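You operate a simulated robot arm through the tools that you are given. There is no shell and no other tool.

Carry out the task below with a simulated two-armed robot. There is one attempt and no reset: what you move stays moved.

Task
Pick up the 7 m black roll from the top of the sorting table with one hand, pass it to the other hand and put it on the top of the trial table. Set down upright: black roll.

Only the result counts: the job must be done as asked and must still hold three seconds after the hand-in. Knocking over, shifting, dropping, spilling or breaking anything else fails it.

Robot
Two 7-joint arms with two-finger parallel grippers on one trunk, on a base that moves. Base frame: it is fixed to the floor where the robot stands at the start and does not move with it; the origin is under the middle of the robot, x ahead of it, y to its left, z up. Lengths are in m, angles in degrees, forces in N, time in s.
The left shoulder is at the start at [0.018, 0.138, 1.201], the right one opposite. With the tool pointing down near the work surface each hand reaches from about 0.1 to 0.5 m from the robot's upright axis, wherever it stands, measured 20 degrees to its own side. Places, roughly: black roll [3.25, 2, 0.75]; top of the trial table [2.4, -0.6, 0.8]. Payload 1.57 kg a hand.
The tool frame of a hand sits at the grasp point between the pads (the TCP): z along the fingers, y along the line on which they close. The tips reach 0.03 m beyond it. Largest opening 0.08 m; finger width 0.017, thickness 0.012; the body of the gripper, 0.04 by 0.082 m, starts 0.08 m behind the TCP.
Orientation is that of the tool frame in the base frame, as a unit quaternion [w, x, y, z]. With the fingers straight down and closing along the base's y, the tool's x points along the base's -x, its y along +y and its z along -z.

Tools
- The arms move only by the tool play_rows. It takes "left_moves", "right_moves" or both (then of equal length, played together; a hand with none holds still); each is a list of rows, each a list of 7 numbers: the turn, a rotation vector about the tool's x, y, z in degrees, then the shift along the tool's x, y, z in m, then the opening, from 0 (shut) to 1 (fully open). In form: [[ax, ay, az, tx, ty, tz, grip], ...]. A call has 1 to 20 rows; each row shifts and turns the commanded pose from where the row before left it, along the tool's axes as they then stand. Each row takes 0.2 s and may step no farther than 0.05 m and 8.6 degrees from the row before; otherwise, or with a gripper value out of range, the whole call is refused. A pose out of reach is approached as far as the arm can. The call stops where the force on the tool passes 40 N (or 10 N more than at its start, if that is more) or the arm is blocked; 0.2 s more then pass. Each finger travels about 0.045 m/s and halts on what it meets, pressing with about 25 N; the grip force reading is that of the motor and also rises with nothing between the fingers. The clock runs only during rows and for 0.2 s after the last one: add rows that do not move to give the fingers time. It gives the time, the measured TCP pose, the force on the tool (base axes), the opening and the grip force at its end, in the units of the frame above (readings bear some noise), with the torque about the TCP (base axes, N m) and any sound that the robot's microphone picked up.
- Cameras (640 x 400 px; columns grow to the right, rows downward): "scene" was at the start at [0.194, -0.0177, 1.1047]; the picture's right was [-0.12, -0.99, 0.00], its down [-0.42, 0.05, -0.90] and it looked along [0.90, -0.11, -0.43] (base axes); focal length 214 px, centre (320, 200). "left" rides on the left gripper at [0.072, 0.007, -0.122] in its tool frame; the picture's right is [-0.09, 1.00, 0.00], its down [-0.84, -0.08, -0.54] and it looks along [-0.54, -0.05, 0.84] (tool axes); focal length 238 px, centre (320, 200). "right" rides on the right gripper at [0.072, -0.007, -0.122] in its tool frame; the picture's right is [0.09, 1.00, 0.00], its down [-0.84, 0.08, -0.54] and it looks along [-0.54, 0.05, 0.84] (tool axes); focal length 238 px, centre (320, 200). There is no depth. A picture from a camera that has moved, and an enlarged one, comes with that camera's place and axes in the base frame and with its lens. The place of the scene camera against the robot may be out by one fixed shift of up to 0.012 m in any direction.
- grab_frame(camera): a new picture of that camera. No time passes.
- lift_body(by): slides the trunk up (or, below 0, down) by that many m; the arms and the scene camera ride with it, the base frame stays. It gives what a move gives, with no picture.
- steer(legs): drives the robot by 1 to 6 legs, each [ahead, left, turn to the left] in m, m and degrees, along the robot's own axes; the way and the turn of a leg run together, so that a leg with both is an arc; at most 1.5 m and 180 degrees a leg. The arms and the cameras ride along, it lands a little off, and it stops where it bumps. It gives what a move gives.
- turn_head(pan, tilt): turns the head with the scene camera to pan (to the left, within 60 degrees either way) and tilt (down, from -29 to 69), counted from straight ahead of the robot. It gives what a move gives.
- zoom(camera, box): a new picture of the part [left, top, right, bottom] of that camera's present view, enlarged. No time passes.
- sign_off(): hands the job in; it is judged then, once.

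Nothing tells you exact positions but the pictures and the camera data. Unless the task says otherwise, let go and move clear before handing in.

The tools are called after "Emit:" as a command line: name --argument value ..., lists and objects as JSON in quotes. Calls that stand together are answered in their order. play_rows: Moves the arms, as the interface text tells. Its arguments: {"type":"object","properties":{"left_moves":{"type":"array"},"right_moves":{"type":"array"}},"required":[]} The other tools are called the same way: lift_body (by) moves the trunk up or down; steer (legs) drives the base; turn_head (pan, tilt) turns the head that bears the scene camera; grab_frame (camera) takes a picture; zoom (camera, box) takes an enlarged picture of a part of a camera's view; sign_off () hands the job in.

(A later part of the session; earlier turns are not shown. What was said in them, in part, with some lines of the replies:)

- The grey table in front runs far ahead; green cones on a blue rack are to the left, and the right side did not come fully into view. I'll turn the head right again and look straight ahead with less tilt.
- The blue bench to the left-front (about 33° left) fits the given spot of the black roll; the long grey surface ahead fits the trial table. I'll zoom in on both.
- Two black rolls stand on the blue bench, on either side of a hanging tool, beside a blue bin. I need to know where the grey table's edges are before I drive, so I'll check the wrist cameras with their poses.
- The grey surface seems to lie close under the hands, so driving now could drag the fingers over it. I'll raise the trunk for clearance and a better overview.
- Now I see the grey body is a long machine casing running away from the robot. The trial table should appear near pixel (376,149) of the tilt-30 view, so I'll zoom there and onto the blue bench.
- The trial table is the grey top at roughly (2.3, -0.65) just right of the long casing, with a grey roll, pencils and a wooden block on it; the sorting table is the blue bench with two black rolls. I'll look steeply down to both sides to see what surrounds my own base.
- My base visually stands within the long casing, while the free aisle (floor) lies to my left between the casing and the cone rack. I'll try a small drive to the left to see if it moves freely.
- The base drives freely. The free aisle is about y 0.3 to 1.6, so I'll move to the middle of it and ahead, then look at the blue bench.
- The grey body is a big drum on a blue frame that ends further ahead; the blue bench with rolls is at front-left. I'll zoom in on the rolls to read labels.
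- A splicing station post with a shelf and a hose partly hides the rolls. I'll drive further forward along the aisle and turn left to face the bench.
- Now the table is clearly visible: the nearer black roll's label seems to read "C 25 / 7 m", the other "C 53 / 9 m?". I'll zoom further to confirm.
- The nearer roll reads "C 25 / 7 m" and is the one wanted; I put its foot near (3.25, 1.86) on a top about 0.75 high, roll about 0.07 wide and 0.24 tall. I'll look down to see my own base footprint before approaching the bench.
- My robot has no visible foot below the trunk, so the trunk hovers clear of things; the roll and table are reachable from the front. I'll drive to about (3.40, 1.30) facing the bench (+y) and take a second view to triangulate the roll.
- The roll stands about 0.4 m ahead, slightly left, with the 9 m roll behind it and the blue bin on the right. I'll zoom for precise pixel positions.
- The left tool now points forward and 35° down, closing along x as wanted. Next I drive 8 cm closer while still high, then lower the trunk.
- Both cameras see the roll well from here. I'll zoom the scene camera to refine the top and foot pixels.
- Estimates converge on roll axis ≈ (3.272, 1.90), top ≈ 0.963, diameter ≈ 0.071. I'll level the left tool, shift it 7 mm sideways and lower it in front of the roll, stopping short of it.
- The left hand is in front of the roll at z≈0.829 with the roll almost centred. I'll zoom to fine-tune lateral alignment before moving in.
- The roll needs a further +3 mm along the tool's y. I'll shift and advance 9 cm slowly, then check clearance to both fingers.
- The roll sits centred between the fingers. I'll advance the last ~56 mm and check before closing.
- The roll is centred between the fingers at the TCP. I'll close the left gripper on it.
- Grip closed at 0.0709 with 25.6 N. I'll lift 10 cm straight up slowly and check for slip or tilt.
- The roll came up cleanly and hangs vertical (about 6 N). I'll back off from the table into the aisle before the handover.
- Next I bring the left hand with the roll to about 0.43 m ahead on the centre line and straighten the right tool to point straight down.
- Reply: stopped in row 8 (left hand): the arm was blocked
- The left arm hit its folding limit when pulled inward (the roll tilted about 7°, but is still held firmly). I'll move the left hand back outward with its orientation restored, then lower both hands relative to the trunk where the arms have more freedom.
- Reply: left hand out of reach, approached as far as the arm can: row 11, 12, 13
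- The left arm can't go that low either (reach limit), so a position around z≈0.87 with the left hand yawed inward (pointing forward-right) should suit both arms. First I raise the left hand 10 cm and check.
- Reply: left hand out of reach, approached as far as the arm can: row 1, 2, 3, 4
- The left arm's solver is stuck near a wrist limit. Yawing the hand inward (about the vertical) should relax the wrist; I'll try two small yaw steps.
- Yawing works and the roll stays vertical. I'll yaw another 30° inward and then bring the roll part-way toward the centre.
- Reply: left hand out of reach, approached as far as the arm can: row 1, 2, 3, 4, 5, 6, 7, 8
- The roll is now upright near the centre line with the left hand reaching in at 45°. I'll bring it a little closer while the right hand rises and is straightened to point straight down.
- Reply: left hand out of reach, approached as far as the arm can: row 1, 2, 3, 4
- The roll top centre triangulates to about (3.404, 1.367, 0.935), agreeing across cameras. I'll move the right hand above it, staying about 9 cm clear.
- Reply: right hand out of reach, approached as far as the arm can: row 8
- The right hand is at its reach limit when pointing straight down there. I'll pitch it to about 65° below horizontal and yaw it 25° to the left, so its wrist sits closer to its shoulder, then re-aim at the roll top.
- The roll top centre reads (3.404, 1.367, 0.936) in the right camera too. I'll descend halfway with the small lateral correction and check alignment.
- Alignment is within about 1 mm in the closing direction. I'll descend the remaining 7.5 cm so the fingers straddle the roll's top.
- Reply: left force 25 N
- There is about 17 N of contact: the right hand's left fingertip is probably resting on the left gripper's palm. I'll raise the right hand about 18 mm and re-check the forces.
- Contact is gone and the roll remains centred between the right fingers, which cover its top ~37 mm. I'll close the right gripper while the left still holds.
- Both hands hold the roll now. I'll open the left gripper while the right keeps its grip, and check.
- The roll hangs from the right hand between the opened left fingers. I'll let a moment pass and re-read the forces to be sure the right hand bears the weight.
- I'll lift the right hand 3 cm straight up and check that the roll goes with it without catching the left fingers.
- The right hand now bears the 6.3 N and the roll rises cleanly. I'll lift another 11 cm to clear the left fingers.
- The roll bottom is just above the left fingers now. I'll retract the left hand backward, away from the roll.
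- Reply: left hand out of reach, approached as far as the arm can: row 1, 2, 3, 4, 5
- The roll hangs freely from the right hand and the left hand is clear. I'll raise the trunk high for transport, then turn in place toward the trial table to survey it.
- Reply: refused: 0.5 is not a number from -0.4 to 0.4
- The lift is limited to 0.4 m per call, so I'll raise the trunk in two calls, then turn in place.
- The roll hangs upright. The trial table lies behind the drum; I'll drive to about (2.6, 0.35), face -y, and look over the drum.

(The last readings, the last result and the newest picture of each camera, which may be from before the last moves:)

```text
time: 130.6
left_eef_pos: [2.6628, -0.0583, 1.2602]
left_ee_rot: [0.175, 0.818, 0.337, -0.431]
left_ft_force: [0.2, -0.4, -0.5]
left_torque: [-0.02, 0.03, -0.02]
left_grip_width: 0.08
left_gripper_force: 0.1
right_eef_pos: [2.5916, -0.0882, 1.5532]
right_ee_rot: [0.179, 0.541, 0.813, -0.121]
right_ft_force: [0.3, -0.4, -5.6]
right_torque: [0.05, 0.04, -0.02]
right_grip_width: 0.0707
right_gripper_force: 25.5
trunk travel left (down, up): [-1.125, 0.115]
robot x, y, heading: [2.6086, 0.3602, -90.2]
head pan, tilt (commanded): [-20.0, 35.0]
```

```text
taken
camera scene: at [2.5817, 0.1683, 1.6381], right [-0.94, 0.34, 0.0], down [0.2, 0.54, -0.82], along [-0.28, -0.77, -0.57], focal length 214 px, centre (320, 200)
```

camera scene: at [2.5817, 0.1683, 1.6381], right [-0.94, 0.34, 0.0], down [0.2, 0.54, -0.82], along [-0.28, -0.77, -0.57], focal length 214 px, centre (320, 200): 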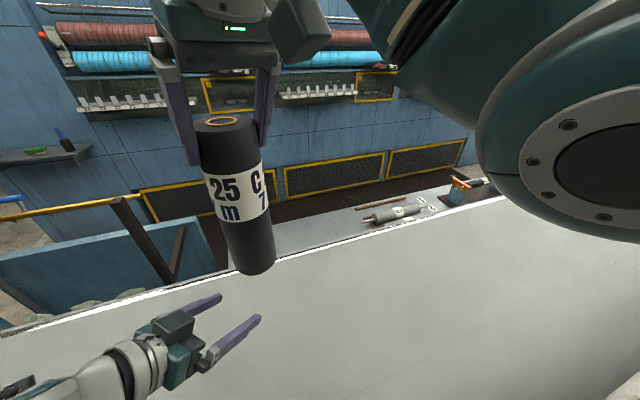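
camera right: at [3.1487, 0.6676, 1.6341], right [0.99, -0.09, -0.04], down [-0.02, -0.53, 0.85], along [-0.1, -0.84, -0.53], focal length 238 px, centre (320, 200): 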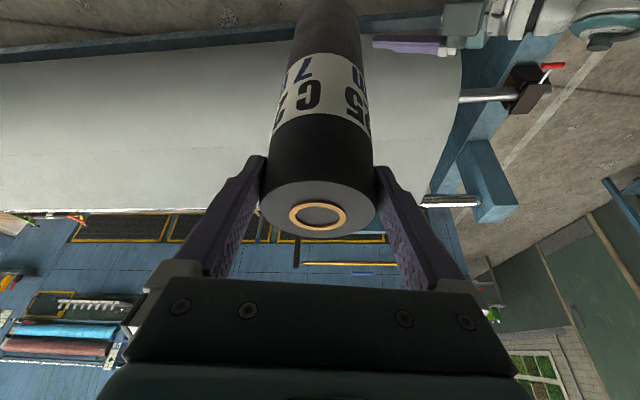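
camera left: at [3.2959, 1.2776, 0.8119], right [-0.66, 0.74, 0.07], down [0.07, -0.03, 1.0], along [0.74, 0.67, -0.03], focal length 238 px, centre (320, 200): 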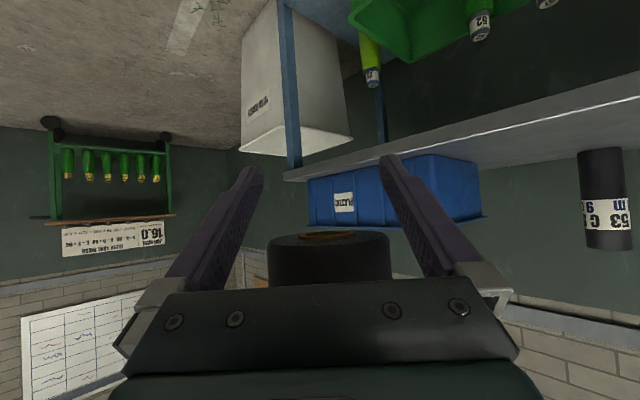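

The trial table is visible just behind the drum edge, with the grey roll, a pencil-like rod and a wooden block on it. I'll drive 0.4 m closer over the drum (all hands are well above it) for a clear view of the table top.

Emit:
steer --legs '[[0.38, 0, 0]]'

Emit:
turn_head --pan 0 --tilt 50

Emit:
grab_frame --camera "scene"

Emit:
grab_frame --camera "right"

Emit:
grab_frame --camera "left"

```text
time: 133.1
left_eef_pos: [2.6623, -0.4379, 1.2602]
left_ee_rot: [0.174, 0.819, 0.337, -0.431]
left_ft_force: [0.5, 0.3, 0.6]
left_torque: [-0.01, 0.04, 0.03]
left_grip_width: 0.0799
left_gripper_force: 0.0
right_eef_pos: [2.5911, -0.4682, 1.5538]
right_ee_rot: [0.179, 0.541, 0.813, -0.12]
right_ft_force: [1.5, 0.1, -5.4]
right_torque: [0.03, 0.08, 0.03]
right_grip_width: 0.0708
right_gripper_force: 24.4
trunk travel left (down, up): [-1.125, 0.115]
robot x, y, heading: [2.6079, -0.0223, -90.2]
head pan, tilt (commanded): [-20.0, 35.0]
```

```text
time: 133.9
left_eef_pos: [2.6609, -0.4384, 1.2614]
left_ee_rot: [0.174, 0.819, 0.337, -0.431]
left_ft_force: [-0.4, 0.1, 0.3]
left_torque: [0.0, -0.02, 0.03]
left_grip_width: 0.08
left_gripper_force: 0.0
right_eef_pos: [2.5903, -0.4691, 1.5532]
right_ee_rot: [0.18, 0.541, 0.813, -0.121]
right_ft_force: [-0.4, 0.2, -5.9]
right_torque: [0.07, 0.02, -0.04]
right_grip_width: 0.0704
right_gripper_force: 25.4
trunk travel left (down, up): [-1.125, 0.115]
robot x, y, heading: [2.6058, -0.0241, -89.9]
head pan, tilt (commanded): [0.0, 50.0]
```

```text
taken
camera scene: at [2.6106, -0.2061, 1.6164], right [-1.0, 0.0, 0.0], down [0.0, 0.77, -0.64], along [0.0, -0.64, -0.77], focal length 214 px, centre (320, 200)
```

scene: 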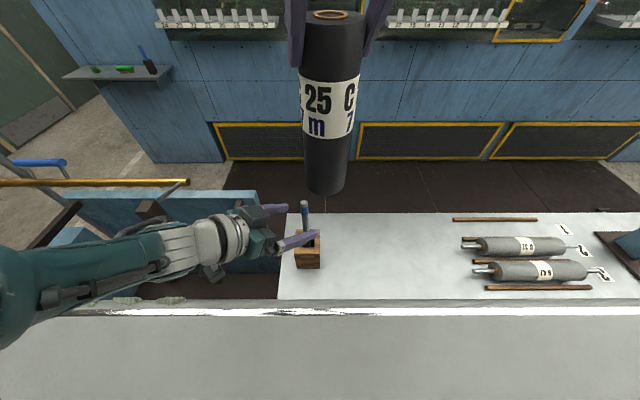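

```text
taken
camera right: at [2.538, -0.3636, 1.6339], right [0.89, 0.46, -0.04], down [0.28, -0.46, 0.84], along [0.37, -0.76, -0.53], focal length 238 px, centre (320, 200)
```

right: 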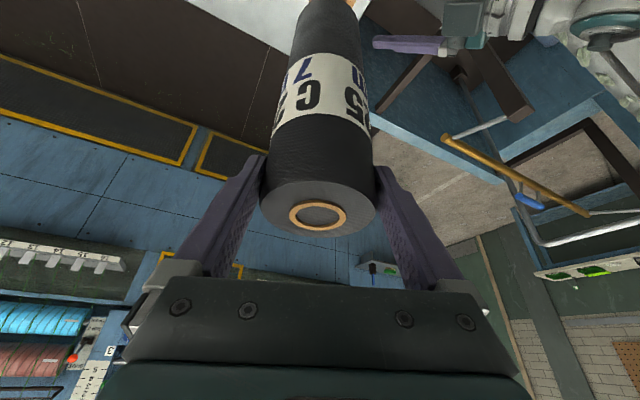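

```text
taken
camera left: at [2.7665, -0.3412, 1.2702], right [0.66, -0.75, 0.07], down [-0.07, 0.03, 1.0], along [-0.75, -0.67, -0.03], focal length 238 px, centre (320, 200)
```

left: 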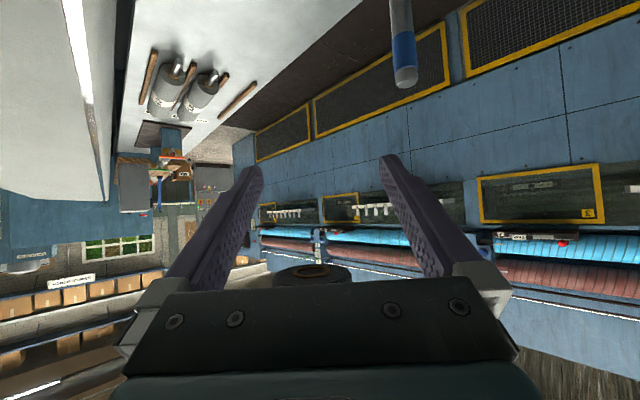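

The view over the trial table is clear: wooden block ends at x≈2.6, grey rolls begin at x≈2.02, so free space lies around (2.31, -0.60). Before lowering over the drum, I must raise the left arm out of the way; I'll first pitch that hand level and move it left, away from the roll.

Emit:
play_rows --left_moves '[[0, -8, 0, 0, 0, 0, 1], [0, -8, 0, 0, 0, 0, 1], [0, -8, 0, 0, 0, 0, 1], [0, -8, 0, 0, 0, 0, 1], [0, 0, 0, 0, 0.0177, -0.0176, 1], [0, 0, 0, 0, 0.0177, -0.0176, 1], [0, 0, 0, 0, 0.0177, -0.0176, 1], [0, 0, 0, 0, 0.0177, -0.0176, 1], [0, 0, 0, 0, 0, 0, 1]]'

Emit:
grab_frame --camera "scene"

```text
time: 135.9
left_eef_pos: [2.7294, -0.4061, 1.3405]
left_ee_rot: [0.261, 0.668, 0.276, -0.64]
left_ft_force: [-0.2, 0.0, -0.1]
left_torque: [0.01, 0.02, -0.04]
left_grip_width: 0.08
left_gripper_force: 0.1
left hand out of reach, approached as far as the arm can: row 1, 2, 3, 4, 8
right_eef_pos: [2.5912, -0.4678, 1.5548]
right_ee_rot: [0.18, 0.542, 0.812, -0.121]
right_ft_force: [0.5, 0.6, -6.4]
right_torque: [0.1, 0.03, 0.02]
right_grip_width: 0.0706
right_gripper_force: 24.9
trunk travel left (down, up): [-1.125, 0.115]
robot x, y, heading: [2.606, -0.0197, -90.2]
head pan, tilt (commanded): [0.0, 50.0]
```

```text
taken
camera scene: at [2.6107, -0.206, 1.6164], right [-1.0, 0.0, 0.0], down [0.0, 0.77, -0.64], along [0.0, -0.64, -0.77], focal length 214 px, centre (320, 200)
```

scene: 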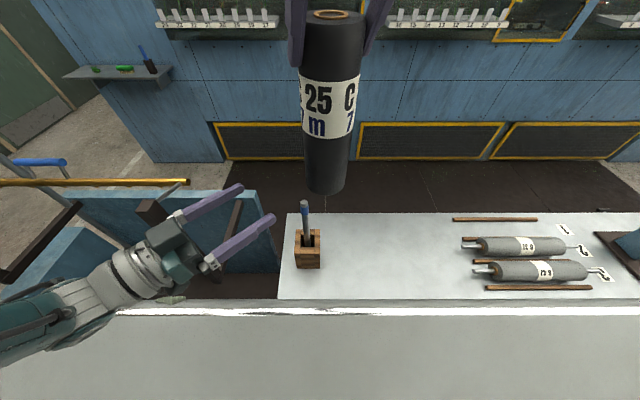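

The left hand levelled and rose. I'll now raise it about 20 cm and a bit further left.

Emit:
play_rows --left_moves '[[0, 0, 0, -0.025, 0.0088, -0.01, 1], [0, 0, 0, -0.025, 0.0088, -0.01, 1], [0, 0, 0, -0.025, 0.0088, -0.01, 1], [0, 0, 0, -0.025, 0.0088, -0.01, 1], [0, 0, 0, -0.025, 0.0088, -0.01, 1], [0, 0, 0, -0.025, 0.0088, -0.01, 1], [0, 0, 0, -0.025, 0.0088, -0.01, 1], [0, 0, 0, -0.025, 0.0088, -0.01, 1], [0, 0, 0, 0, 0, 0, 1]]'

Emit:
grab_frame --camera "scene"

Emit:
grab_frame --camera "left"

```text
time: 137.9
left_eef_pos: [2.8698, -0.4751, 1.4484]
left_ee_rot: [0.259, 0.668, 0.274, -0.641]
left_ft_force: [-0.2, -0.4, 0.3]
left_torque: [0.0, 0.02, -0.02]
left_grip_width: 0.0799
left_gripper_force: 0.0
left hand out of reach, approached as far as the arm can: row 1, 2, 3, 4, 5, 6, 7, 8
right_eef_pos: [2.5912, -0.468, 1.554]
right_ee_rot: [0.179, 0.542, 0.812, -0.12]
right_ft_force: [0.0, 0.5, -6.5]
right_torque: [0.07, 0.02, -0.05]
right_grip_width: 0.0706
right_gripper_force: 25.0
trunk travel left (down, up): [-1.125, 0.115]
robot x, y, heading: [2.6067, -0.0217, -90.3]
head pan, tilt (commanded): [0.0, 50.0]
```

```text
taken
camera scene: at [2.6107, -0.206, 1.6164], right [-1.0, 0.0, 0.0], down [0.0, 0.77, -0.64], along [0.0, -0.64, -0.77], focal length 214 px, centre (320, 200)
```

scene: 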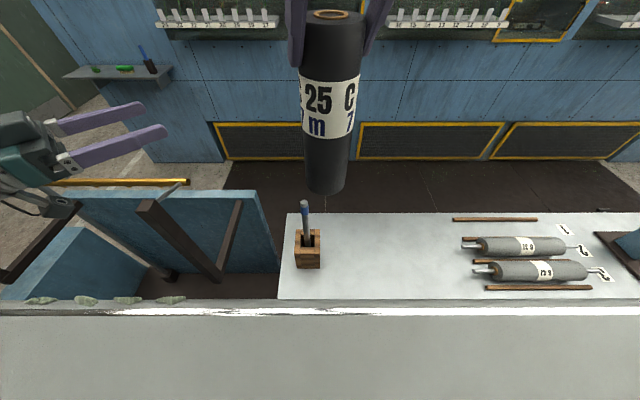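

```text
taken
camera left: at [2.9632, -0.3901, 1.3819], right [0.7, -0.71, 0.09], down [0.31, 0.41, 0.86], along [-0.65, -0.57, 0.5], focal length 238 px, centre (320, 200)
```

left: 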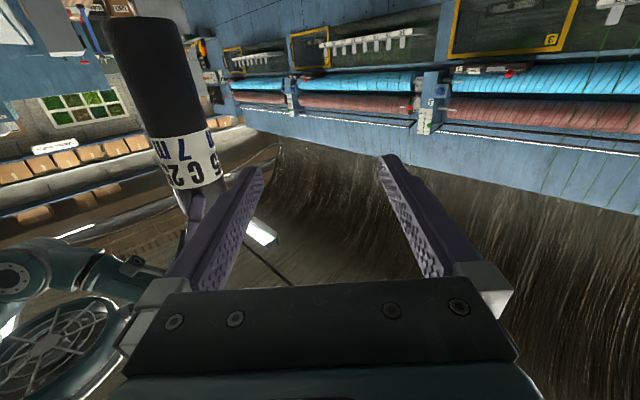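

The left hand is up at z≈1.45 but should go higher and point forward, since a tall screwdriver (top z≈1.15) stands in the wooden block. I'll yaw the left hand back to forward and continue raising it.

Emit:
play_rows --left_moves '[[-7.5, 0, -0.34, 0, 0, 0, 1], [-7.5, 0, -0.34, 0, 0, 0, 1], [-7.5, 0, -0.34, 0, 0, 0, 1], [-7.5, 0, -0.34, 0, 0, 0, 1], [-7.5, 0, -0.34, 0, 0, 0, 1], [-7.5, 0, -0.34, 0, 0, 0, 1], [0, 0, 0, -0.025, 0, -0.001, 1], [0, 0, 0, -0.025, 0, -0.001, 1], [0, 0, 0, -0.025, 0, -0.001, 1], [0, 0, 0, -0.025, 0, -0.001, 1], [0, 0, 0, 0, 0, 0, 1]]'

Emit:
grab_frame --camera "scene"

Emit:
grab_frame --camera "left"

```text
time: 140.3
left_eef_pos: [2.9187, -0.5773, 1.4325]
left_ee_rot: [0.486, 0.512, 0.512, -0.49]
left_ft_force: [-0.1, 0.7, -0.4]
left_torque: [0.01, 0.01, -0.01]
left_grip_width: 0.08
left_gripper_force: 0.1
left hand out of reach, approached as far as the arm can: row 1, 2, 3, 4, 5, 6, 7, 8, 9, 10
right_eef_pos: [2.5906, -0.4689, 1.555]
right_ee_rot: [0.18, 0.541, 0.813, -0.121]
right_ft_force: [0.1, 0.0, -5.9]
right_torque: [0.07, 0.05, -0.02]
right_grip_width: 0.0709
right_gripper_force: 24.9
trunk travel left (down, up): [-1.125, 0.115]
robot x, y, heading: [2.604, -0.0235, -90.0]
head pan, tilt (commanded): [0.0, 50.0]
```

```text
taken
camera scene: at [2.6107, -0.206, 1.6164], right [-1.0, 0.0, 0.0], down [0.0, 0.77, -0.64], along [0.0, -0.64, -0.77], focal length 214 px, centre (320, 200)
```

scene: 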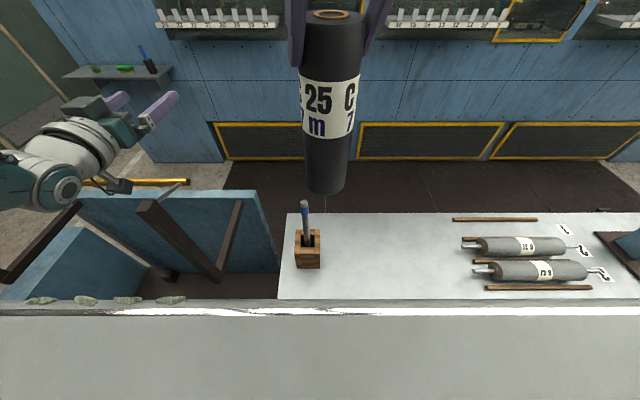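

```text
taken
camera left: at [2.9266, -0.4494, 1.3666], right [1.0, -0.01, 0.09], down [-0.07, 0.5, 0.86], along [-0.05, -0.86, 0.5], focal length 238 px, centre (320, 200)
```

left: 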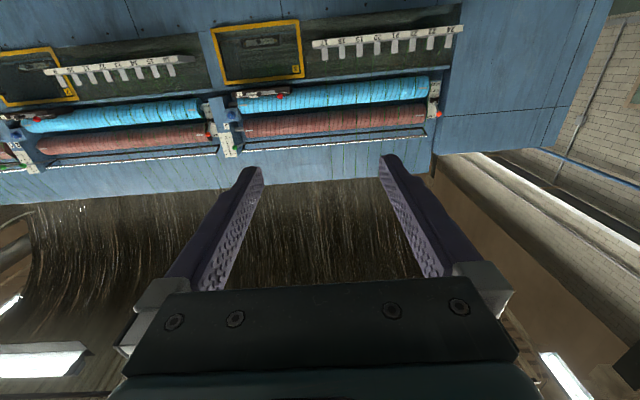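

The left arm is stretched out straight, so small inward steps don't bend the elbow. I'll try full-size steps straight toward the left shoulder (up, back and inward).

Emit:
play_rows --left_moves '[[0, 0, 0, -0.031, -0.018, -0.034, 1], [0, 0, 0, -0.031, -0.018, -0.034, 1], [0, 0, 0, -0.031, -0.018, -0.034, 1], [0, 0, 0, 0, 0, 0, 1]]'

Emit:
grab_frame --camera "scene"

```text
time: 141.3
left_eef_pos: [2.9077, -0.5779, 1.4309]
left_ee_rot: [0.485, 0.512, 0.512, -0.49]
left_ft_force: [0.1, -0.9, 0.7]
left_torque: [0.01, -0.02, -0.02]
left_grip_width: 0.0801
left_gripper_force: 0.0
left hand out of reach, approached as far as the arm can: row 1, 2, 3
right_eef_pos: [2.5907, -0.4686, 1.5541]
right_ee_rot: [0.18, 0.541, 0.813, -0.12]
right_ft_force: [-0.5, 0.9, -5.5]
right_torque: [0.06, 0.03, -0.02]
right_grip_width: 0.0707
right_gripper_force: 25.1
trunk travel left (down, up): [-1.125, 0.115]
robot x, y, heading: [2.6062, -0.0203, -90.3]
head pan, tilt (commanded): [0.0, 50.0]
```

```text
taken
camera scene: at [2.6107, -0.206, 1.6164], right [-1.0, 0.0, 0.0], down [0.0, 0.77, -0.64], along [0.0, -0.64, -0.77], focal length 214 px, centre (320, 200)
```

scene: 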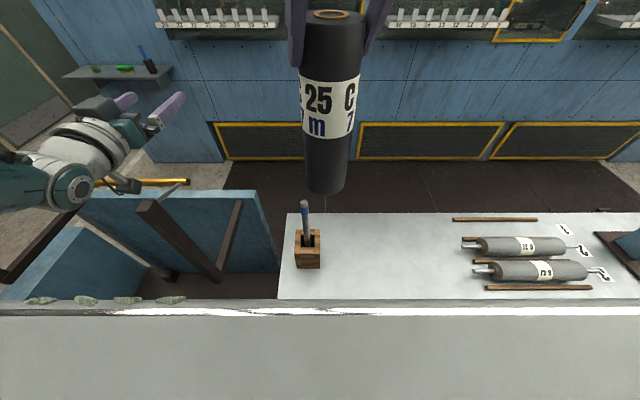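

The arm is in a stretched-out singularity, so rather than folding it I'll swing it, straight, upward and to the left until it's at shoulder height, well above everything. I'll do it in small arcs.

Emit:
play_rows --left_moves '[[0, 0, 0, -0.029, 0.02, 0.009, 1], [0, 0, 0, -0.029, 0.02, 0.009, 1], [0, 0, 0, -0.029, 0.02, 0.007, 1], [0, 0, 0, -0.029, 0.02, 0.005, 1], [0, 0, 0, -0.029, 0.02, 0.003, 1], [0, 0, 0, 0, 0, 0, 1]]'

Emit:
grab_frame --camera "scene"

```text
time: 142.7
left_eef_pos: [3.0113, -0.6269, 1.5658]
left_ee_rot: [0.486, 0.512, 0.512, -0.49]
left_ft_force: [-0.3, -0.4, 0.7]
left_torque: [0.04, 0.01, 0.01]
left_grip_width: 0.0804
left_gripper_force: 0.1
left hand out of reach, approached as far as the arm can: row 1, 3
right_eef_pos: [2.5899, -0.4687, 1.5532]
right_ee_rot: [0.18, 0.541, 0.813, -0.121]
right_ft_force: [-0.1, -0.1, -6.8]
right_torque: [0.03, 0.05, 0.0]
right_grip_width: 0.0704
right_gripper_force: 25.0
trunk travel left (down, up): [-1.125, 0.115]
robot x, y, heading: [2.6078, -0.0218, -90.4]
head pan, tilt (commanded): [0.0, 50.0]
```

```text
taken
camera scene: at [2.6107, -0.206, 1.6164], right [-1.0, 0.0, 0.0], down [0.0, 0.77, -0.64], along [0.0, -0.64, -0.77], focal length 214 px, centre (320, 200)
```

scene: 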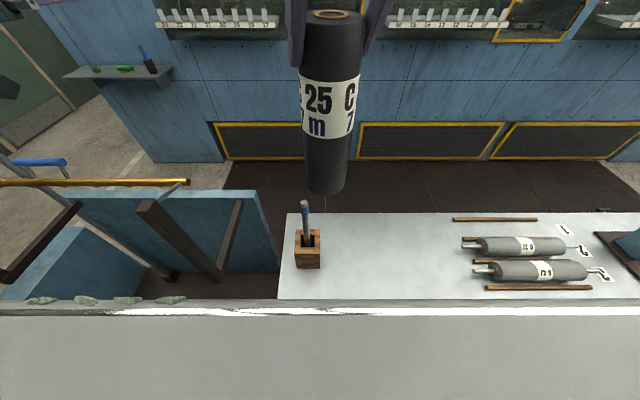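

That worked and the last rows were within reach. Now I try bringing the left hand up and back toward the body.

Emit:
play_rows --left_moves '[[0, 0, 0, -0.02, 0, -0.03, 1], [0, 0, 0, -0.02, 0, -0.03, 1], [0, 0, 0, -0.02, 0, -0.03, 1], [0, 0, 0, -0.02, 0, -0.03, 1], [0, 0, 0, -0.02, 0, -0.03, 1], [0, 0, 0, 0, 0, 0, 1]]'

Emit:
grab_frame --camera "left"

```text
time: 144.1
left_eef_pos: [3.0947, -0.5949, 1.6277]
left_ee_rot: [0.485, 0.512, 0.511, -0.49]
left_ft_force: [0.0, -0.1, 0.8]
left_torque: [0.02, -0.02, 0.01]
left_grip_width: 0.0798
left_gripper_force: 0.1
left hand out of reach, approached as far as the arm can: row 1, 2, 3, 4, 5
right_eef_pos: [2.5902, -0.4683, 1.553]
right_ee_rot: [0.179, 0.541, 0.812, -0.121]
right_ft_force: [0.5, -0.4, -5.5]
right_torque: [0.05, 0.05, 0.01]
right_grip_width: 0.0705
right_gripper_force: 24.9
trunk travel left (down, up): [-1.125, 0.115]
robot x, y, heading: [2.6043, -0.0273, -90.2]
head pan, tilt (commanded): [0.0, 50.0]
```

```text
taken
camera left: at [3.1006, -0.4669, 1.5627], right [1.0, -0.01, 0.09], down [-0.07, 0.5, 0.86], along [-0.05, -0.86, 0.5], focal length 238 px, centre (320, 200)
```

left: 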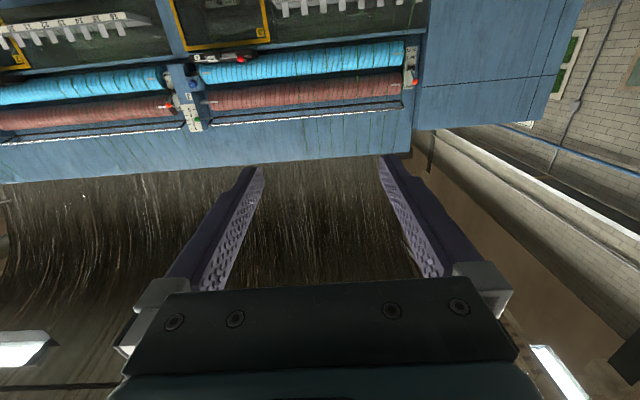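

The left arm is now high and to the left, clear of everything. One more small raise, then I shift the base so that the roll hangs above the free spot near (2.31, -0.60).

Emit:
play_rows --left_moves '[[0, 0, 0, -0.03, 0.004, 0.004, 1], [0, 0, 0, -0.03, 0.004, 0.004, 1], [0, 0, 0, -0.03, 0.004, 0.004, 1], [0, 0, 0, 0, 0, 0, 1]]'

Emit:
steer --legs '[[0.13, -0.28, 0]]'

Emit:
grab_frame --camera "scene"

Emit:
grab_frame --camera "right"

```text
time: 145.1
left_eef_pos: [3.0967, -0.6093, 1.7162]
left_ee_rot: [0.485, 0.513, 0.512, -0.49]
left_ft_force: [0.8, 0.0, -0.3]
left_torque: [-0.02, 0.05, -0.03]
left_grip_width: 0.08
left_gripper_force: 0.0
left hand out of reach, approached as far as the arm can: row 3
right_eef_pos: [2.5902, -0.469, 1.5533]
right_ee_rot: [0.18, 0.541, 0.813, -0.121]
right_ft_force: [-0.5, -1.1, -6.9]
right_torque: [0.05, 0.02, 0.02]
right_grip_width: 0.0706
right_gripper_force: 25.2
trunk travel left (down, up): [-1.125, 0.115]
robot x, y, heading: [2.6118, -0.0241, -90.3]
head pan, tilt (commanded): [0.0, 50.0]
```

```text
time: 147.2
left_eef_pos: [2.8166, -0.7397, 1.7169]
left_ee_rot: [0.485, 0.513, 0.511, -0.491]
left_ft_force: [-0.1, 0.0, 1.2]
left_torque: [0.0, 0.02, 0.0]
left_grip_width: 0.08
left_gripper_force: 0.0
right_eef_pos: [2.3101, -0.5972, 1.5525]
right_ee_rot: [0.18, 0.542, 0.812, -0.12]
right_ft_force: [0.1, -0.4, -6.7]
right_torque: [0.08, 0.04, 0.02]
right_grip_width: 0.0708
right_gripper_force: 24.8
trunk travel left (down, up): [-1.125, 0.115]
robot x, y, heading: [2.3263, -0.1543, -90.4]
head pan, tilt (commanded): [0.0, 50.0]
```

```text
taken
camera scene: at [2.3319, -0.3353, 1.6164], right [-1.0, 0.0, 0.0], down [0.0, 0.77, -0.64], along [0.0, -0.64, -0.77], focal length 214 px, centre (320, 200)
```

scene: 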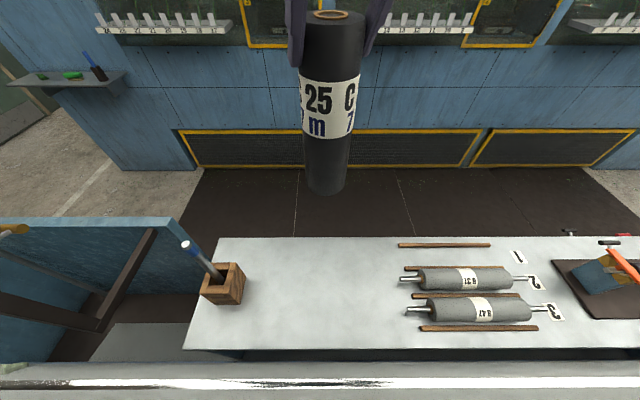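

```text
taken
camera right: at [2.2589, -0.4927, 1.6338], right [0.89, 0.46, -0.04], down [0.28, -0.46, 0.84], along [0.37, -0.76, -0.53], focal length 238 px, centre (320, 200)
```

right: 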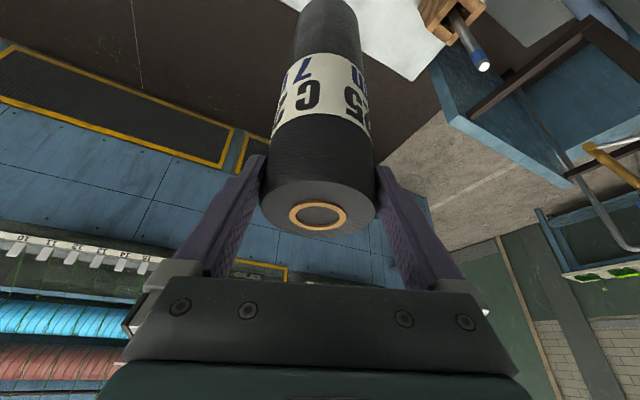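

The roll now hangs at about (2.31, -0.597), right above the free area of the trial table. I'll zoom in to check that it hangs vertically.

Emit:
zoom --camera "scene" --box '[250, 0, 410, 220]'

Emit:
turn_head --pan 0 --tilt 25

Emit:
grab_frame --camera "scene"

```text
1.82 times, centred on (330, 110) of scene
camera zoom: at [2.3319, -0.3353, 1.6164], right [-1.0, 0.0, 0.0], down [0.0, 0.77, -0.64], along [0.0, -0.64, -0.77], focal length 390 px, centre (302, 364)
```

zoom: 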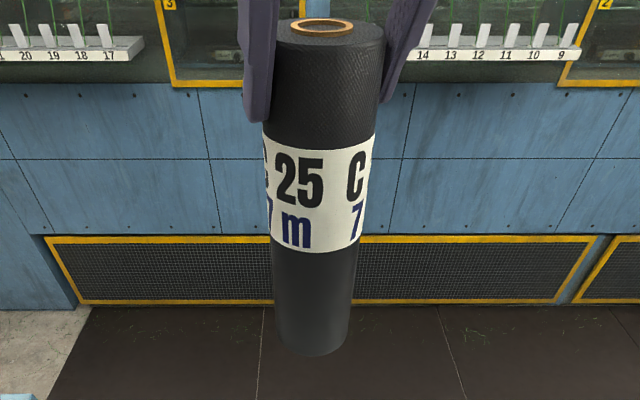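

```text
time: 148.1
left_eef_pos: [2.8173, -0.7388, 1.716]
left_ee_rot: [0.484, 0.513, 0.51, -0.492]
left_ft_force: [0.1, -0.5, -0.6]
left_torque: [-0.01, -0.01, -0.01]
left_grip_width: 0.0799
left_gripper_force: 0.0
right_eef_pos: [2.3107, -0.5975, 1.5533]
right_ee_rot: [0.179, 0.542, 0.812, -0.121]
right_ft_force: [0.4, 0.2, -7.1]
right_torque: [0.09, 0.02, -0.01]
right_grip_width: 0.0707
right_gripper_force: 24.4
trunk travel left (down, up): [-1.125, 0.115]
robot x, y, heading: [2.329, -0.1555, -90.1]
head pan, tilt (commanded): [0.0, 25.0]
```

```text
taken
camera scene: at [2.3318, -0.3504, 1.6538], right [-1.0, 0.0, 0.0], down [0.0, 0.42, -0.91], along [0.0, -0.91, -0.42], focal length 214 px, centre (320, 200)
```

scene: 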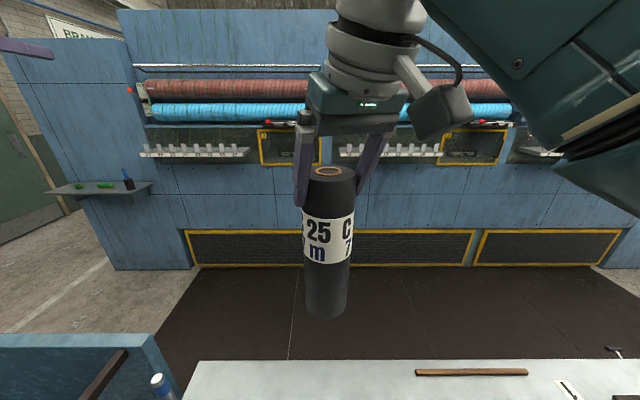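

The roll hangs essentially upright. I'll lower the trunk by 0.33 m, leaving the roll's bottom about 0.2 m above the table, and look again.

Emit:
lift_body --by -0.33

Emit:
turn_head --pan 0 --tilt 40

Emit:
grab_frame --camera "scene"

Emit:
grab_frame --camera "right"

Emit:
grab_frame --camera "left"

```text
time: 151.3
left_eef_pos: [2.8165, -0.7399, 1.3861]
left_ee_rot: [0.485, 0.513, 0.511, -0.49]
left_ft_force: [-1.1, 0.1, -0.7]
left_torque: [-0.02, -0.02, -0.03]
left_grip_width: 0.0798
left_gripper_force: 0.1
right_eef_pos: [2.3122, -0.5978, 1.2228]
right_ee_rot: [0.179, 0.542, 0.812, -0.121]
right_ft_force: [0.8, -0.1, -7.3]
right_torque: [0.07, 0.02, 0.01]
right_grip_width: 0.0706
right_gripper_force: 25.1
trunk travel left (down, up): [-0.795, 0.445]
robot x, y, heading: [2.3298, -0.1507, -90.3]
head pan, tilt (commanded): [0.0, 25.0]
```

```text
time: 152.1
left_eef_pos: [2.8171, -0.7393, 1.3875]
left_ee_rot: [0.485, 0.512, 0.512, -0.49]
left_ft_force: [0.5, -0.4, 0.4]
left_torque: [-0.02, 0.02, 0.0]
left_grip_width: 0.0803
left_gripper_force: 0.1
right_eef_pos: [2.3103, -0.5968, 1.2238]
right_ee_rot: [0.181, 0.542, 0.812, -0.12]
right_ft_force: [0.3, -0.1, -6.1]
right_torque: [0.06, 0.06, 0.03]
right_grip_width: 0.0707
right_gripper_force: 25.0
trunk travel left (down, up): [-0.795, 0.445]
robot x, y, heading: [2.3266, -0.1547, -90.1]
head pan, tilt (commanded): [0.0, 40.0]
```

```text
taken
camera scene: at [2.3318, -0.3431, 1.3006], right [-1.0, 0.0, 0.0], down [0.0, 0.64, -0.77], along [0.0, -0.77, -0.64], focal length 214 px, centre (320, 200)
```

scene: 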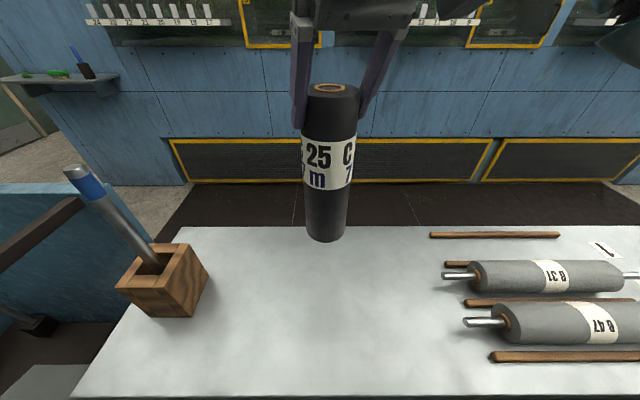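

```text
taken
camera right: at [2.2589, -0.4925, 1.3038], right [0.89, 0.46, -0.04], down [0.28, -0.46, 0.84], along [0.37, -0.76, -0.53], focal length 238 px, centre (320, 200)
```

right: 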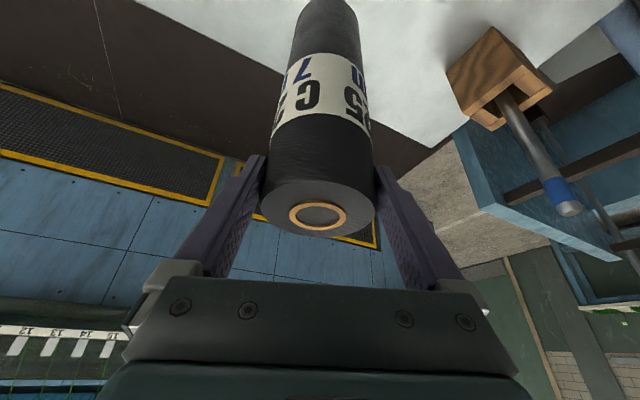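

```text
taken
camera left: at [2.8234, -0.6119, 1.3206], right [1.0, -0.01, 0.09], down [-0.07, 0.5, 0.86], along [-0.05, -0.86, 0.5], focal length 238 px, centre (320, 200)
```

left: 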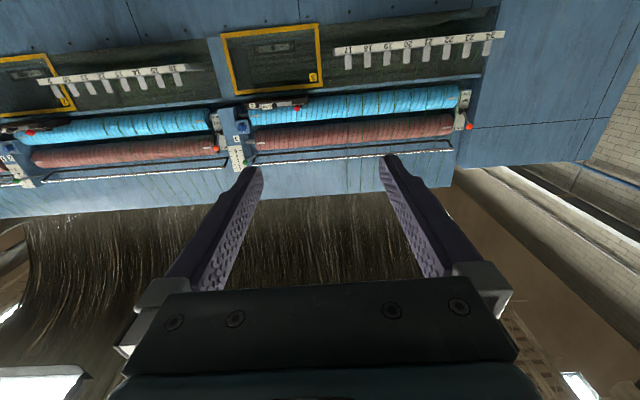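

The spot below the roll is free (block to the left, grey rolls to the right). I'll lower the right hand 17 cm slowly, leaving about 3 cm to the table.

Emit:
play_rows --right_moves '[[0, 0, 0, 0.008, 0, 0.0172, 0], [0, 0, 0, 0.008, 0, 0.0172, 0], [0, 0, 0, 0.008, 0, 0.0172, 0], [0, 0, 0, 0.008, 0, 0.0172, 0], [0, 0, 0, 0.008, 0, 0.0172, 0], [0, 0, 0, 0.008, 0, 0.0172, 0], [0, 0, 0, 0.008, 0, 0.0172, 0], [0, 0, 0, 0.008, 0, 0.0172, 0], [0, 0, 0, 0.008, 0, 0.0172, 0], [0, 0, 0, 0, 0, 0, 0]]'

Emit:
turn_head --pan 0 --tilt 50

Emit:
grab_frame --camera "scene"

Emit:
grab_frame --camera "right"

```text
time: 154.3
left_eef_pos: [2.8164, -0.7375, 1.3864]
left_ee_rot: [0.485, 0.513, 0.511, -0.491]
left_ft_force: [-0.5, -1.1, 0.6]
left_torque: [0.01, -0.03, -0.02]
left_grip_width: 0.0799
left_gripper_force: 0.0
right_eef_pos: [2.3114, -0.5982, 1.0523]
right_ee_rot: [0.18, 0.542, 0.812, -0.121]
right_ft_force: [-0.3, -0.6, -5.8]
right_torque: [0.06, 0.03, -0.02]
right_grip_width: 0.0707
right_gripper_force: 25.0
trunk travel left (down, up): [-0.795, 0.445]
robot x, y, heading: [2.3269, -0.1526, -90.5]
head pan, tilt (commanded): [0.0, 40.0]
```

```text
time: 155.0
left_eef_pos: [2.8167, -0.7393, 1.3864]
left_ee_rot: [0.485, 0.513, 0.511, -0.491]
left_ft_force: [-1.0, 0.1, 0.5]
left_torque: [0.0, -0.04, 0.02]
left_grip_width: 0.0797
left_gripper_force: 0.1
right_eef_pos: [2.3109, -0.5977, 1.0535]
right_ee_rot: [0.18, 0.542, 0.812, -0.121]
right_ft_force: [-0.4, -0.7, -6.1]
right_torque: [0.05, 0.08, -0.01]
right_grip_width: 0.0707
right_gripper_force: 25.5
trunk travel left (down, up): [-0.795, 0.445]
robot x, y, heading: [2.3308, -0.1511, -90.1]
head pan, tilt (commanded): [0.0, 50.0]
```

```text
taken
camera scene: at [2.3319, -0.3351, 1.2864], right [-1.0, 0.0, 0.0], down [0.0, 0.77, -0.64], along [0.0, -0.64, -0.77], focal length 214 px, centre (320, 200)
```

scene: 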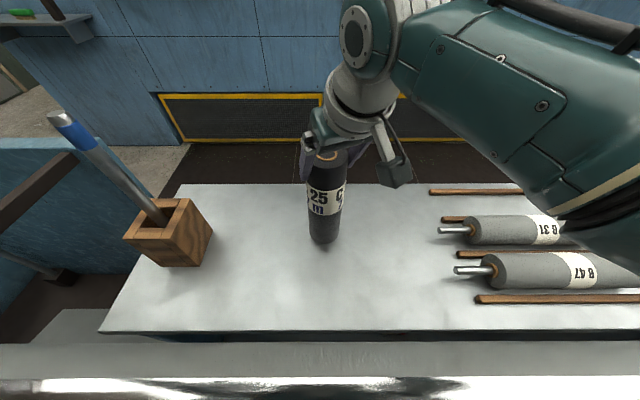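

```text
taken
camera right: at [2.259, -0.493, 1.1326], right [0.89, 0.46, -0.04], down [0.28, -0.46, 0.84], along [0.37, -0.76, -0.53], focal length 238 px, centre (320, 200)
```

right: 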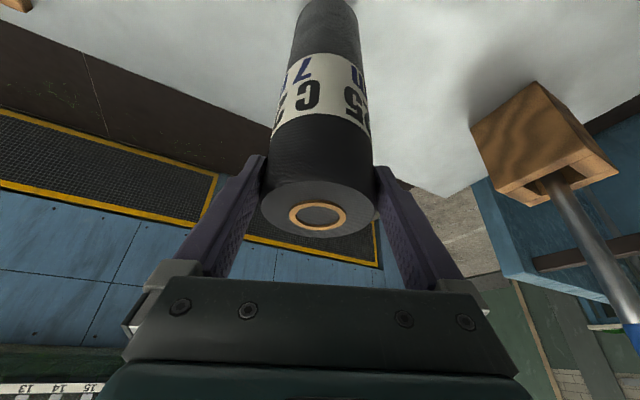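

The roll is just above the table. I'll zoom to judge the gap and its tilt.

Emit:
zoom --camera "scene" --box '[260, 130, 400, 280]'

```text
2.67 times, centred on (330, 205) of scene
camera zoom: at [2.3319, -0.3351, 1.2864], right [-1.0, 0.0, 0.0], down [0.0, 0.77, -0.64], along [0.0, -0.64, -0.77], focal length 572 px, centre (293, 187)
```

zoom: 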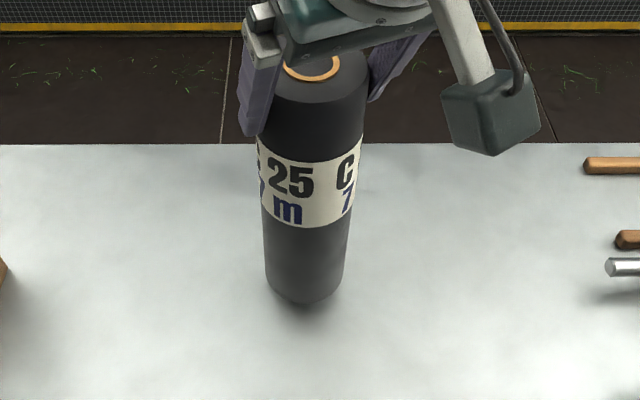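

Tilt looks negligible; about 3 cm remain. I'll lower 24 mm, then approach the last bit in tiny steps while watching the force.

Emit:
play_rows --right_moves '[[0, 0, 0, 0.0034, 0, 0.0073, 0], [0, 0, 0, 0.0034, 0, 0.0073, 0], [0, 0, 0, 0.0034, 0, 0.0073, 0], [0, 0, 0, 0, 0, 0, 0]]'

Emit:
zoom --camera "scene" --box '[260, 130, 400, 280]'

```text
time: 156.0
left_eef_pos: [2.817, -0.7393, 1.386]
left_ee_rot: [0.484, 0.513, 0.511, -0.49]
left_ft_force: [-0.2, -0.5, 0.2]
left_torque: [-0.01, -0.02, -0.01]
left_grip_width: 0.0801
left_gripper_force: 0.1
right_eef_pos: [2.3104, -0.5956, 1.0285]
right_ee_rot: [0.18, 0.54, 0.813, -0.12]
right_ft_force: [-0.2, -0.4, -5.3]
right_torque: [0.06, 0.07, -0.01]
right_grip_width: 0.0709
right_gripper_force: 25.0
trunk travel left (down, up): [-0.795, 0.445]
robot x, y, heading: [2.3285, -0.1548, -90.4]
head pan, tilt (commanded): [0.0, 50.0]
```

```text
2.67 times, centred on (330, 205) of scene
camera zoom: at [2.3319, -0.3351, 1.2864], right [-1.0, 0.0, 0.0], down [0.0, 0.77, -0.64], along [0.0, -0.64, -0.77], focal length 572 px, centre (293, 187)
```

zoom: 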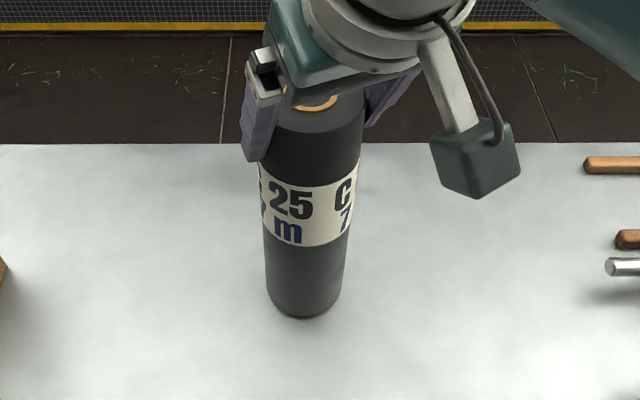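

Only about a centimetre is left. I'll lower in 2.5 mm rows and watch the force.

Emit:
play_rows --right_moves '[[0, 0, 0, 0.00106, 0, 0.00227, 0], [0, 0, 0, 0.00106, 0, 0.00227, 0], [0, 0, 0, 0.00106, 0, 0.00227, 0], [0, 0, 0, 0, 0, 0, 0]]'

Emit:
zoom --camera "scene" --box '[260, 130, 400, 280]'

```text
time: 157.0
left_eef_pos: [2.8167, -0.74, 1.3873]
left_ee_rot: [0.484, 0.513, 0.51, -0.492]
left_ft_force: [0.5, 0.2, 0.3]
left_torque: [0.0, 0.0, -0.01]
left_grip_width: 0.0801
left_gripper_force: 0.0
right_eef_pos: [2.3118, -0.6, 1.0229]
right_ee_rot: [0.183, 0.54, 0.812, -0.122]
right_ft_force: [0.2, 4.1, 22.2]
right_torque: [-0.21, -0.46, 0.01]
right_grip_width: 0.0704
right_gripper_force: 25.1
trunk travel left (down, up): [-0.795, 0.445]
robot x, y, heading: [2.3338, -0.1495, -90.3]
head pan, tilt (commanded): [0.0, 50.0]
```

```text
2.67 times, centred on (330, 205) of scene
camera zoom: at [2.3319, -0.3363, 1.2869], right [-1.0, 0.0, 0.0], down [0.0, 0.77, -0.64], along [0.0, -0.64, -0.77], focal length 572 px, centre (293, 187)
```

zoom: 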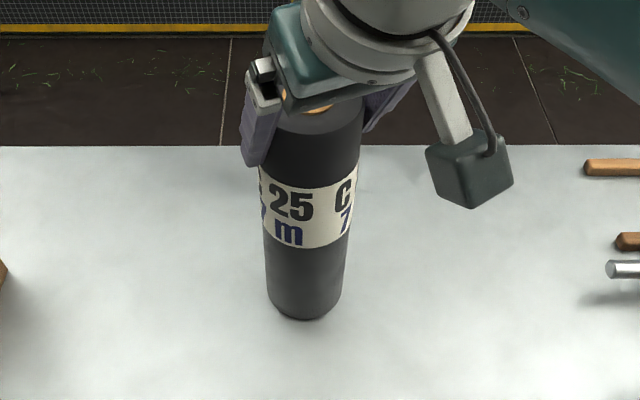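

The roll touches down (22 N upward at TCP z≈1.023). I'll relieve the push by about 1.5 mm and then open the right gripper.

Emit:
play_rows --right_moves '[[0, 0, 0, -0.0006, 0, -0.0013, 0], [0, 0, 0, 0, 0, 0, 0]]'

```text
time: 157.6
left_eef_pos: [2.8168, -0.74, 1.3867]
left_ee_rot: [0.485, 0.513, 0.51, -0.491]
left_ft_force: [0.4, -0.1, 0.4]
left_torque: [0.02, 0.06, -0.02]
left_grip_width: 0.0799
left_gripper_force: 0.1
right_eef_pos: [2.3103, -0.5998, 1.0233]
right_ee_rot: [0.18, 0.542, 0.812, -0.121]
right_ft_force: [4.3, -4.1, 7.4]
right_torque: [-0.61, -0.46, 0.01]
right_grip_width: 0.0708
right_gripper_force: 25.1
trunk travel left (down, up): [-0.795, 0.445]
robot x, y, heading: [2.3288, -0.1524, -90.2]
head pan, tilt (commanded): [0.0, 50.0]
```

Now I open the right gripper while holding still.

Emit:
play_rows --right_moves '[[0, 0, 0, 0, 0, 0, 0.95], [0, 0, 0, 0, 0, 0, 1], [0, 0, 0, 0, 0, 0, 1], [0, 0, 0, 0, 0, 0, 1]]'

Emit:
zoom --camera "scene" --box '[260, 130, 400, 280]'

Emit:
grab_frame --camera "right"

```text
time: 158.6
left_eef_pos: [2.8169, -0.7391, 1.386]
left_ee_rot: [0.485, 0.513, 0.511, -0.491]
left_ft_force: [-0.7, -0.1, 0.9]
left_torque: [-0.02, -0.03, 0.0]
left_grip_width: 0.0803
left_gripper_force: 0.0
right_eef_pos: [2.3104, -0.5977, 1.0227]
right_ee_rot: [0.179, 0.543, 0.812, -0.121]
right_ft_force: [-0.7, 0.1, -0.3]
right_torque: [0.01, 0.02, 0.01]
right_grip_width: 0.0801
right_gripper_force: 0.1
trunk travel left (down, up): [-0.795, 0.445]
robot x, y, heading: [2.3314, -0.1513, -90.0]
head pan, tilt (commanded): [0.0, 50.0]
```

```text
2.67 times, centred on (330, 205) of scene
camera zoom: at [2.3318, -0.3354, 1.2865], right [-1.0, 0.0, 0.0], down [0.0, 0.77, -0.64], along [0.0, -0.64, -0.77], focal length 572 px, centre (293, 187)
```

zoom: 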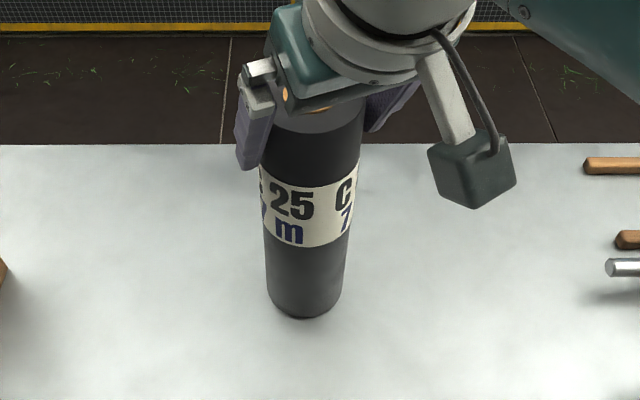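

```text
taken
camera right: at [2.2587, -0.4929, 1.1027], right [0.89, 0.46, -0.04], down [0.28, -0.46, 0.84], along [0.37, -0.76, -0.53], focal length 238 px, centre (320, 200)
```

right: 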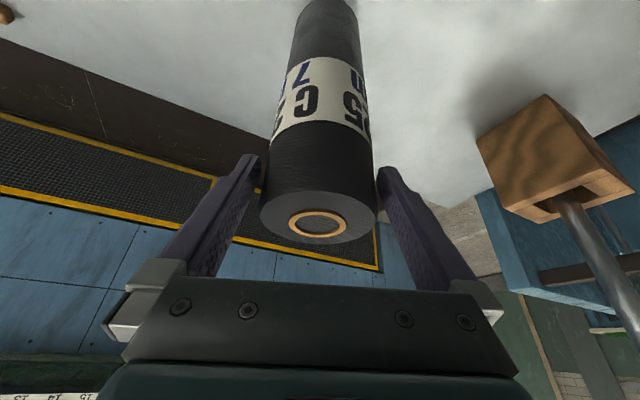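

The roll stands by itself on the table and the forces are zero. I'll raise the right hand straight up, slowly, to clear the roll.

Emit:
play_rows --right_moves '[[0, 0, 0, -0.0032, 0, -0.0068, 1], [0, 0, 0, -0.0032, 0, -0.0068, 1], [0, 0, 0, -0.0042, 0, -0.0091, 1], [0, 0, 0, -0.0042, 0, -0.0091, 1], [0, 0, 0, -0.0042, 0, -0.0091, 1], [0, 0, 0, -0.0063, 0, -0.0136, 1], [0, 0, 0, -0.0063, 0, -0.0136, 1], [0, 0, 0, -0.0063, 0, -0.0136, 1], [0, 0, 0, -0.0063, 0, -0.0136, 1], [0, 0, 0, -0.0063, 0, -0.0136, 1], [0, 0, 0, 0, 0, 0, 1]]'

Emit:
grab_frame --camera "scene"

Emit:
grab_frame --camera "right"

```text
time: 161.0
left_eef_pos: [2.8158, -0.7381, 1.3863]
left_ee_rot: [0.485, 0.513, 0.51, -0.491]
left_ft_force: [0.1, -0.3, -0.6]
left_torque: [0.03, -0.03, -0.02]
left_grip_width: 0.0802
left_gripper_force: 0.0
right_eef_pos: [2.31, -0.597, 1.1443]
right_ee_rot: [0.18, 0.542, 0.812, -0.121]
right_ft_force: [0.2, -0.3, 0.6]
right_torque: [0.03, -0.03, 0.0]
right_grip_width: 0.08
right_gripper_force: 0.0
trunk travel left (down, up): [-0.795, 0.445]
robot x, y, heading: [2.3244, -0.1564, -90.1]
head pan, tilt (commanded): [0.0, 50.0]
```

```text
taken
camera scene: at [2.3318, -0.3354, 1.2865], right [-1.0, 0.0, 0.0], down [0.0, 0.77, -0.64], along [0.0, -0.64, -0.77], focal length 214 px, centre (320, 200)
```

scene: 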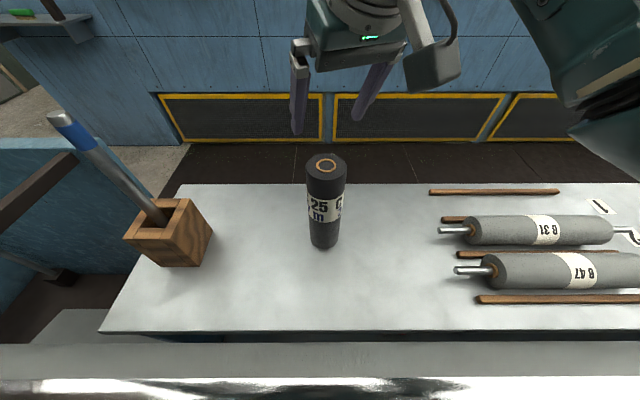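

```text
taken
camera right: at [2.2589, -0.4927, 1.2231], right [0.89, 0.46, -0.04], down [0.28, -0.46, 0.84], along [0.37, -0.76, -0.53], focal length 238 px, centre (320, 200)
```

right: 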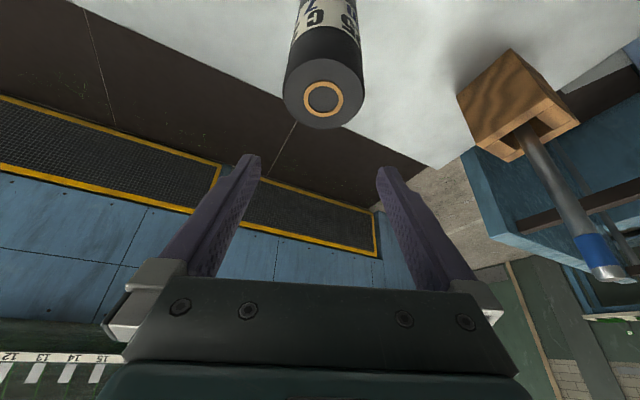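

The roll stands upright alone at about (2.31, -0.61) and the hand is above it. I'll raise the trunk and back away, then verify the final scene.

Emit:
lift_body --by 0.3

Emit:
steer --legs '[[-0.4, 0, 0]]'

Emit:
turn_head --pan 0 --tilt 40

Emit:
grab_frame --camera "scene"

Emit:
zoom --camera "scene" --box '[240, 120, 440, 280]'

```text
time: 164.0
left_eef_pos: [2.8158, -0.7381, 1.6858]
left_ee_rot: [0.485, 0.513, 0.51, -0.491]
left_ft_force: [-0.2, 0.0, -0.4]
left_torque: [0.0, -0.02, -0.01]
left_grip_width: 0.0799
left_gripper_force: 0.1
right_eef_pos: [2.3111, -0.5973, 1.4421]
right_ee_rot: [0.18, 0.542, 0.812, -0.121]
right_ft_force: [0.7, -0.5, 0.2]
right_torque: [0.01, 0.02, -0.01]
right_grip_width: 0.0805
right_gripper_force: 0.1
trunk travel left (down, up): [-1.095, 0.145]
robot x, y, heading: [2.3275, -0.1504, -90.2]
head pan, tilt (commanded): [0.0, 50.0]
```

```text
time: 166.5
left_eef_pos: [2.8187, -0.3374, 1.6869]
left_ee_rot: [0.486, 0.512, 0.511, -0.491]
left_ft_force: [0.5, 0.3, -0.4]
left_torque: [0.02, 0.03, 0.01]
left_grip_width: 0.0804
left_gripper_force: 0.1
right_eef_pos: [2.3129, -0.1973, 1.4431]
right_ee_rot: [0.179, 0.542, 0.812, -0.121]
right_ft_force: [-0.2, -0.4, 0.2]
right_torque: [0.02, 0.03, -0.03]
right_grip_width: 0.08
right_gripper_force: 0.0
trunk travel left (down, up): [-1.095, 0.145]
robot x, y, heading: [2.3286, 0.2512, -90.0]
head pan, tilt (commanded): [0.0, 50.0]
```

```text
time: 167.2
left_eef_pos: [2.8183, -0.3378, 1.6857]
left_ee_rot: [0.486, 0.512, 0.512, -0.49]
left_ft_force: [0.4, 0.8, 0.2]
left_torque: [0.0, -0.01, -0.01]
left_grip_width: 0.0804
left_gripper_force: 0.1
right_eef_pos: [2.3147, -0.1967, 1.4431]
right_ee_rot: [0.18, 0.541, 0.813, -0.121]
right_ft_force: [-0.4, 0.0, -0.2]
right_torque: [0.01, -0.02, 0.01]
right_grip_width: 0.0803
right_gripper_force: 0.0
trunk travel left (down, up): [-1.095, 0.145]
robot x, y, heading: [2.3286, 0.2506, -89.9]
head pan, tilt (commanded): [0.0, 40.0]
```

```text
taken
camera scene: at [2.3335, 0.0579, 1.6006], right [-1.0, 0.0, 0.0], down [0.0, 0.64, -0.77], along [0.0, -0.77, -0.64], focal length 214 px, centre (320, 200)
```

scene: 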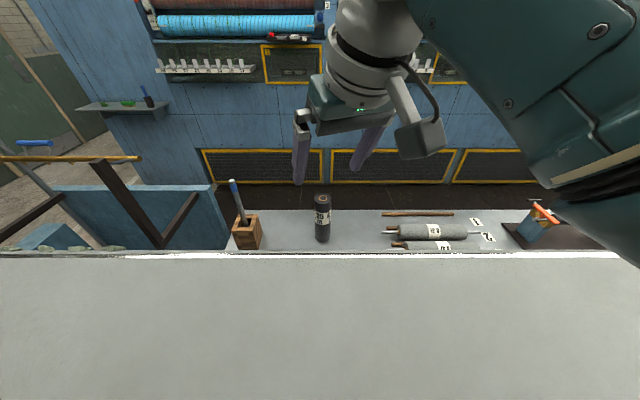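

```text
2.50 times, centred on (340, 200) of scene
camera zoom: at [2.3335, 0.0579, 1.6006], right [-1.0, 0.0, 0.0], down [0.0, 0.64, -0.77], along [0.0, -0.77, -0.64], focal length 536 px, centre (270, 200)
```

zoom: 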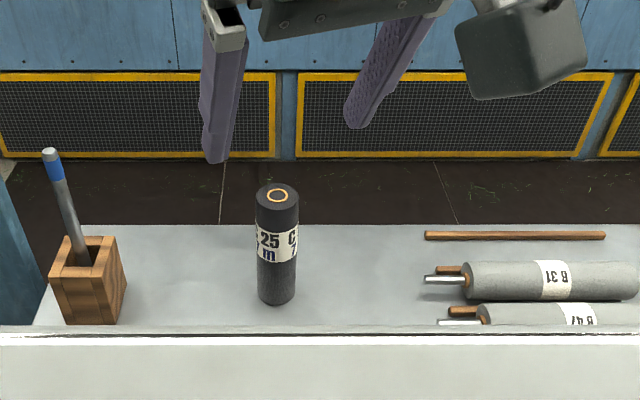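

The 7 m black roll stands upright on the trial table, with the block and grey rolls next to it untouched. Both hands are empty and well clear, so I'm handing in.

Emit:
sign_off

```text
The job is handed in.
```

The 7 m black roll (labelled "C 25 / 7 m") is standing upright on the trial table, near (2.31, -0.60), and the job is handed in. I haven't seen the result of the judging.

- **Pick-up:** The left hand took the roll from the sorting table. The 9 m roll and the blue bin were still in place when I backed away.
- **Pass:** The left hand passed the roll to the right hand in the aisle. On the first try the left arm hit its limit and tilted the roll about 7°. The grip held, and I straightened the roll before passing it on.
- **Set-down:** The right hand set the roll in the free space between the wooden block and the grey rolls. In the last picture it stood straight with nothing around it disturbed.

Both hands are empty, and the robot is backed away with its trunk raised.
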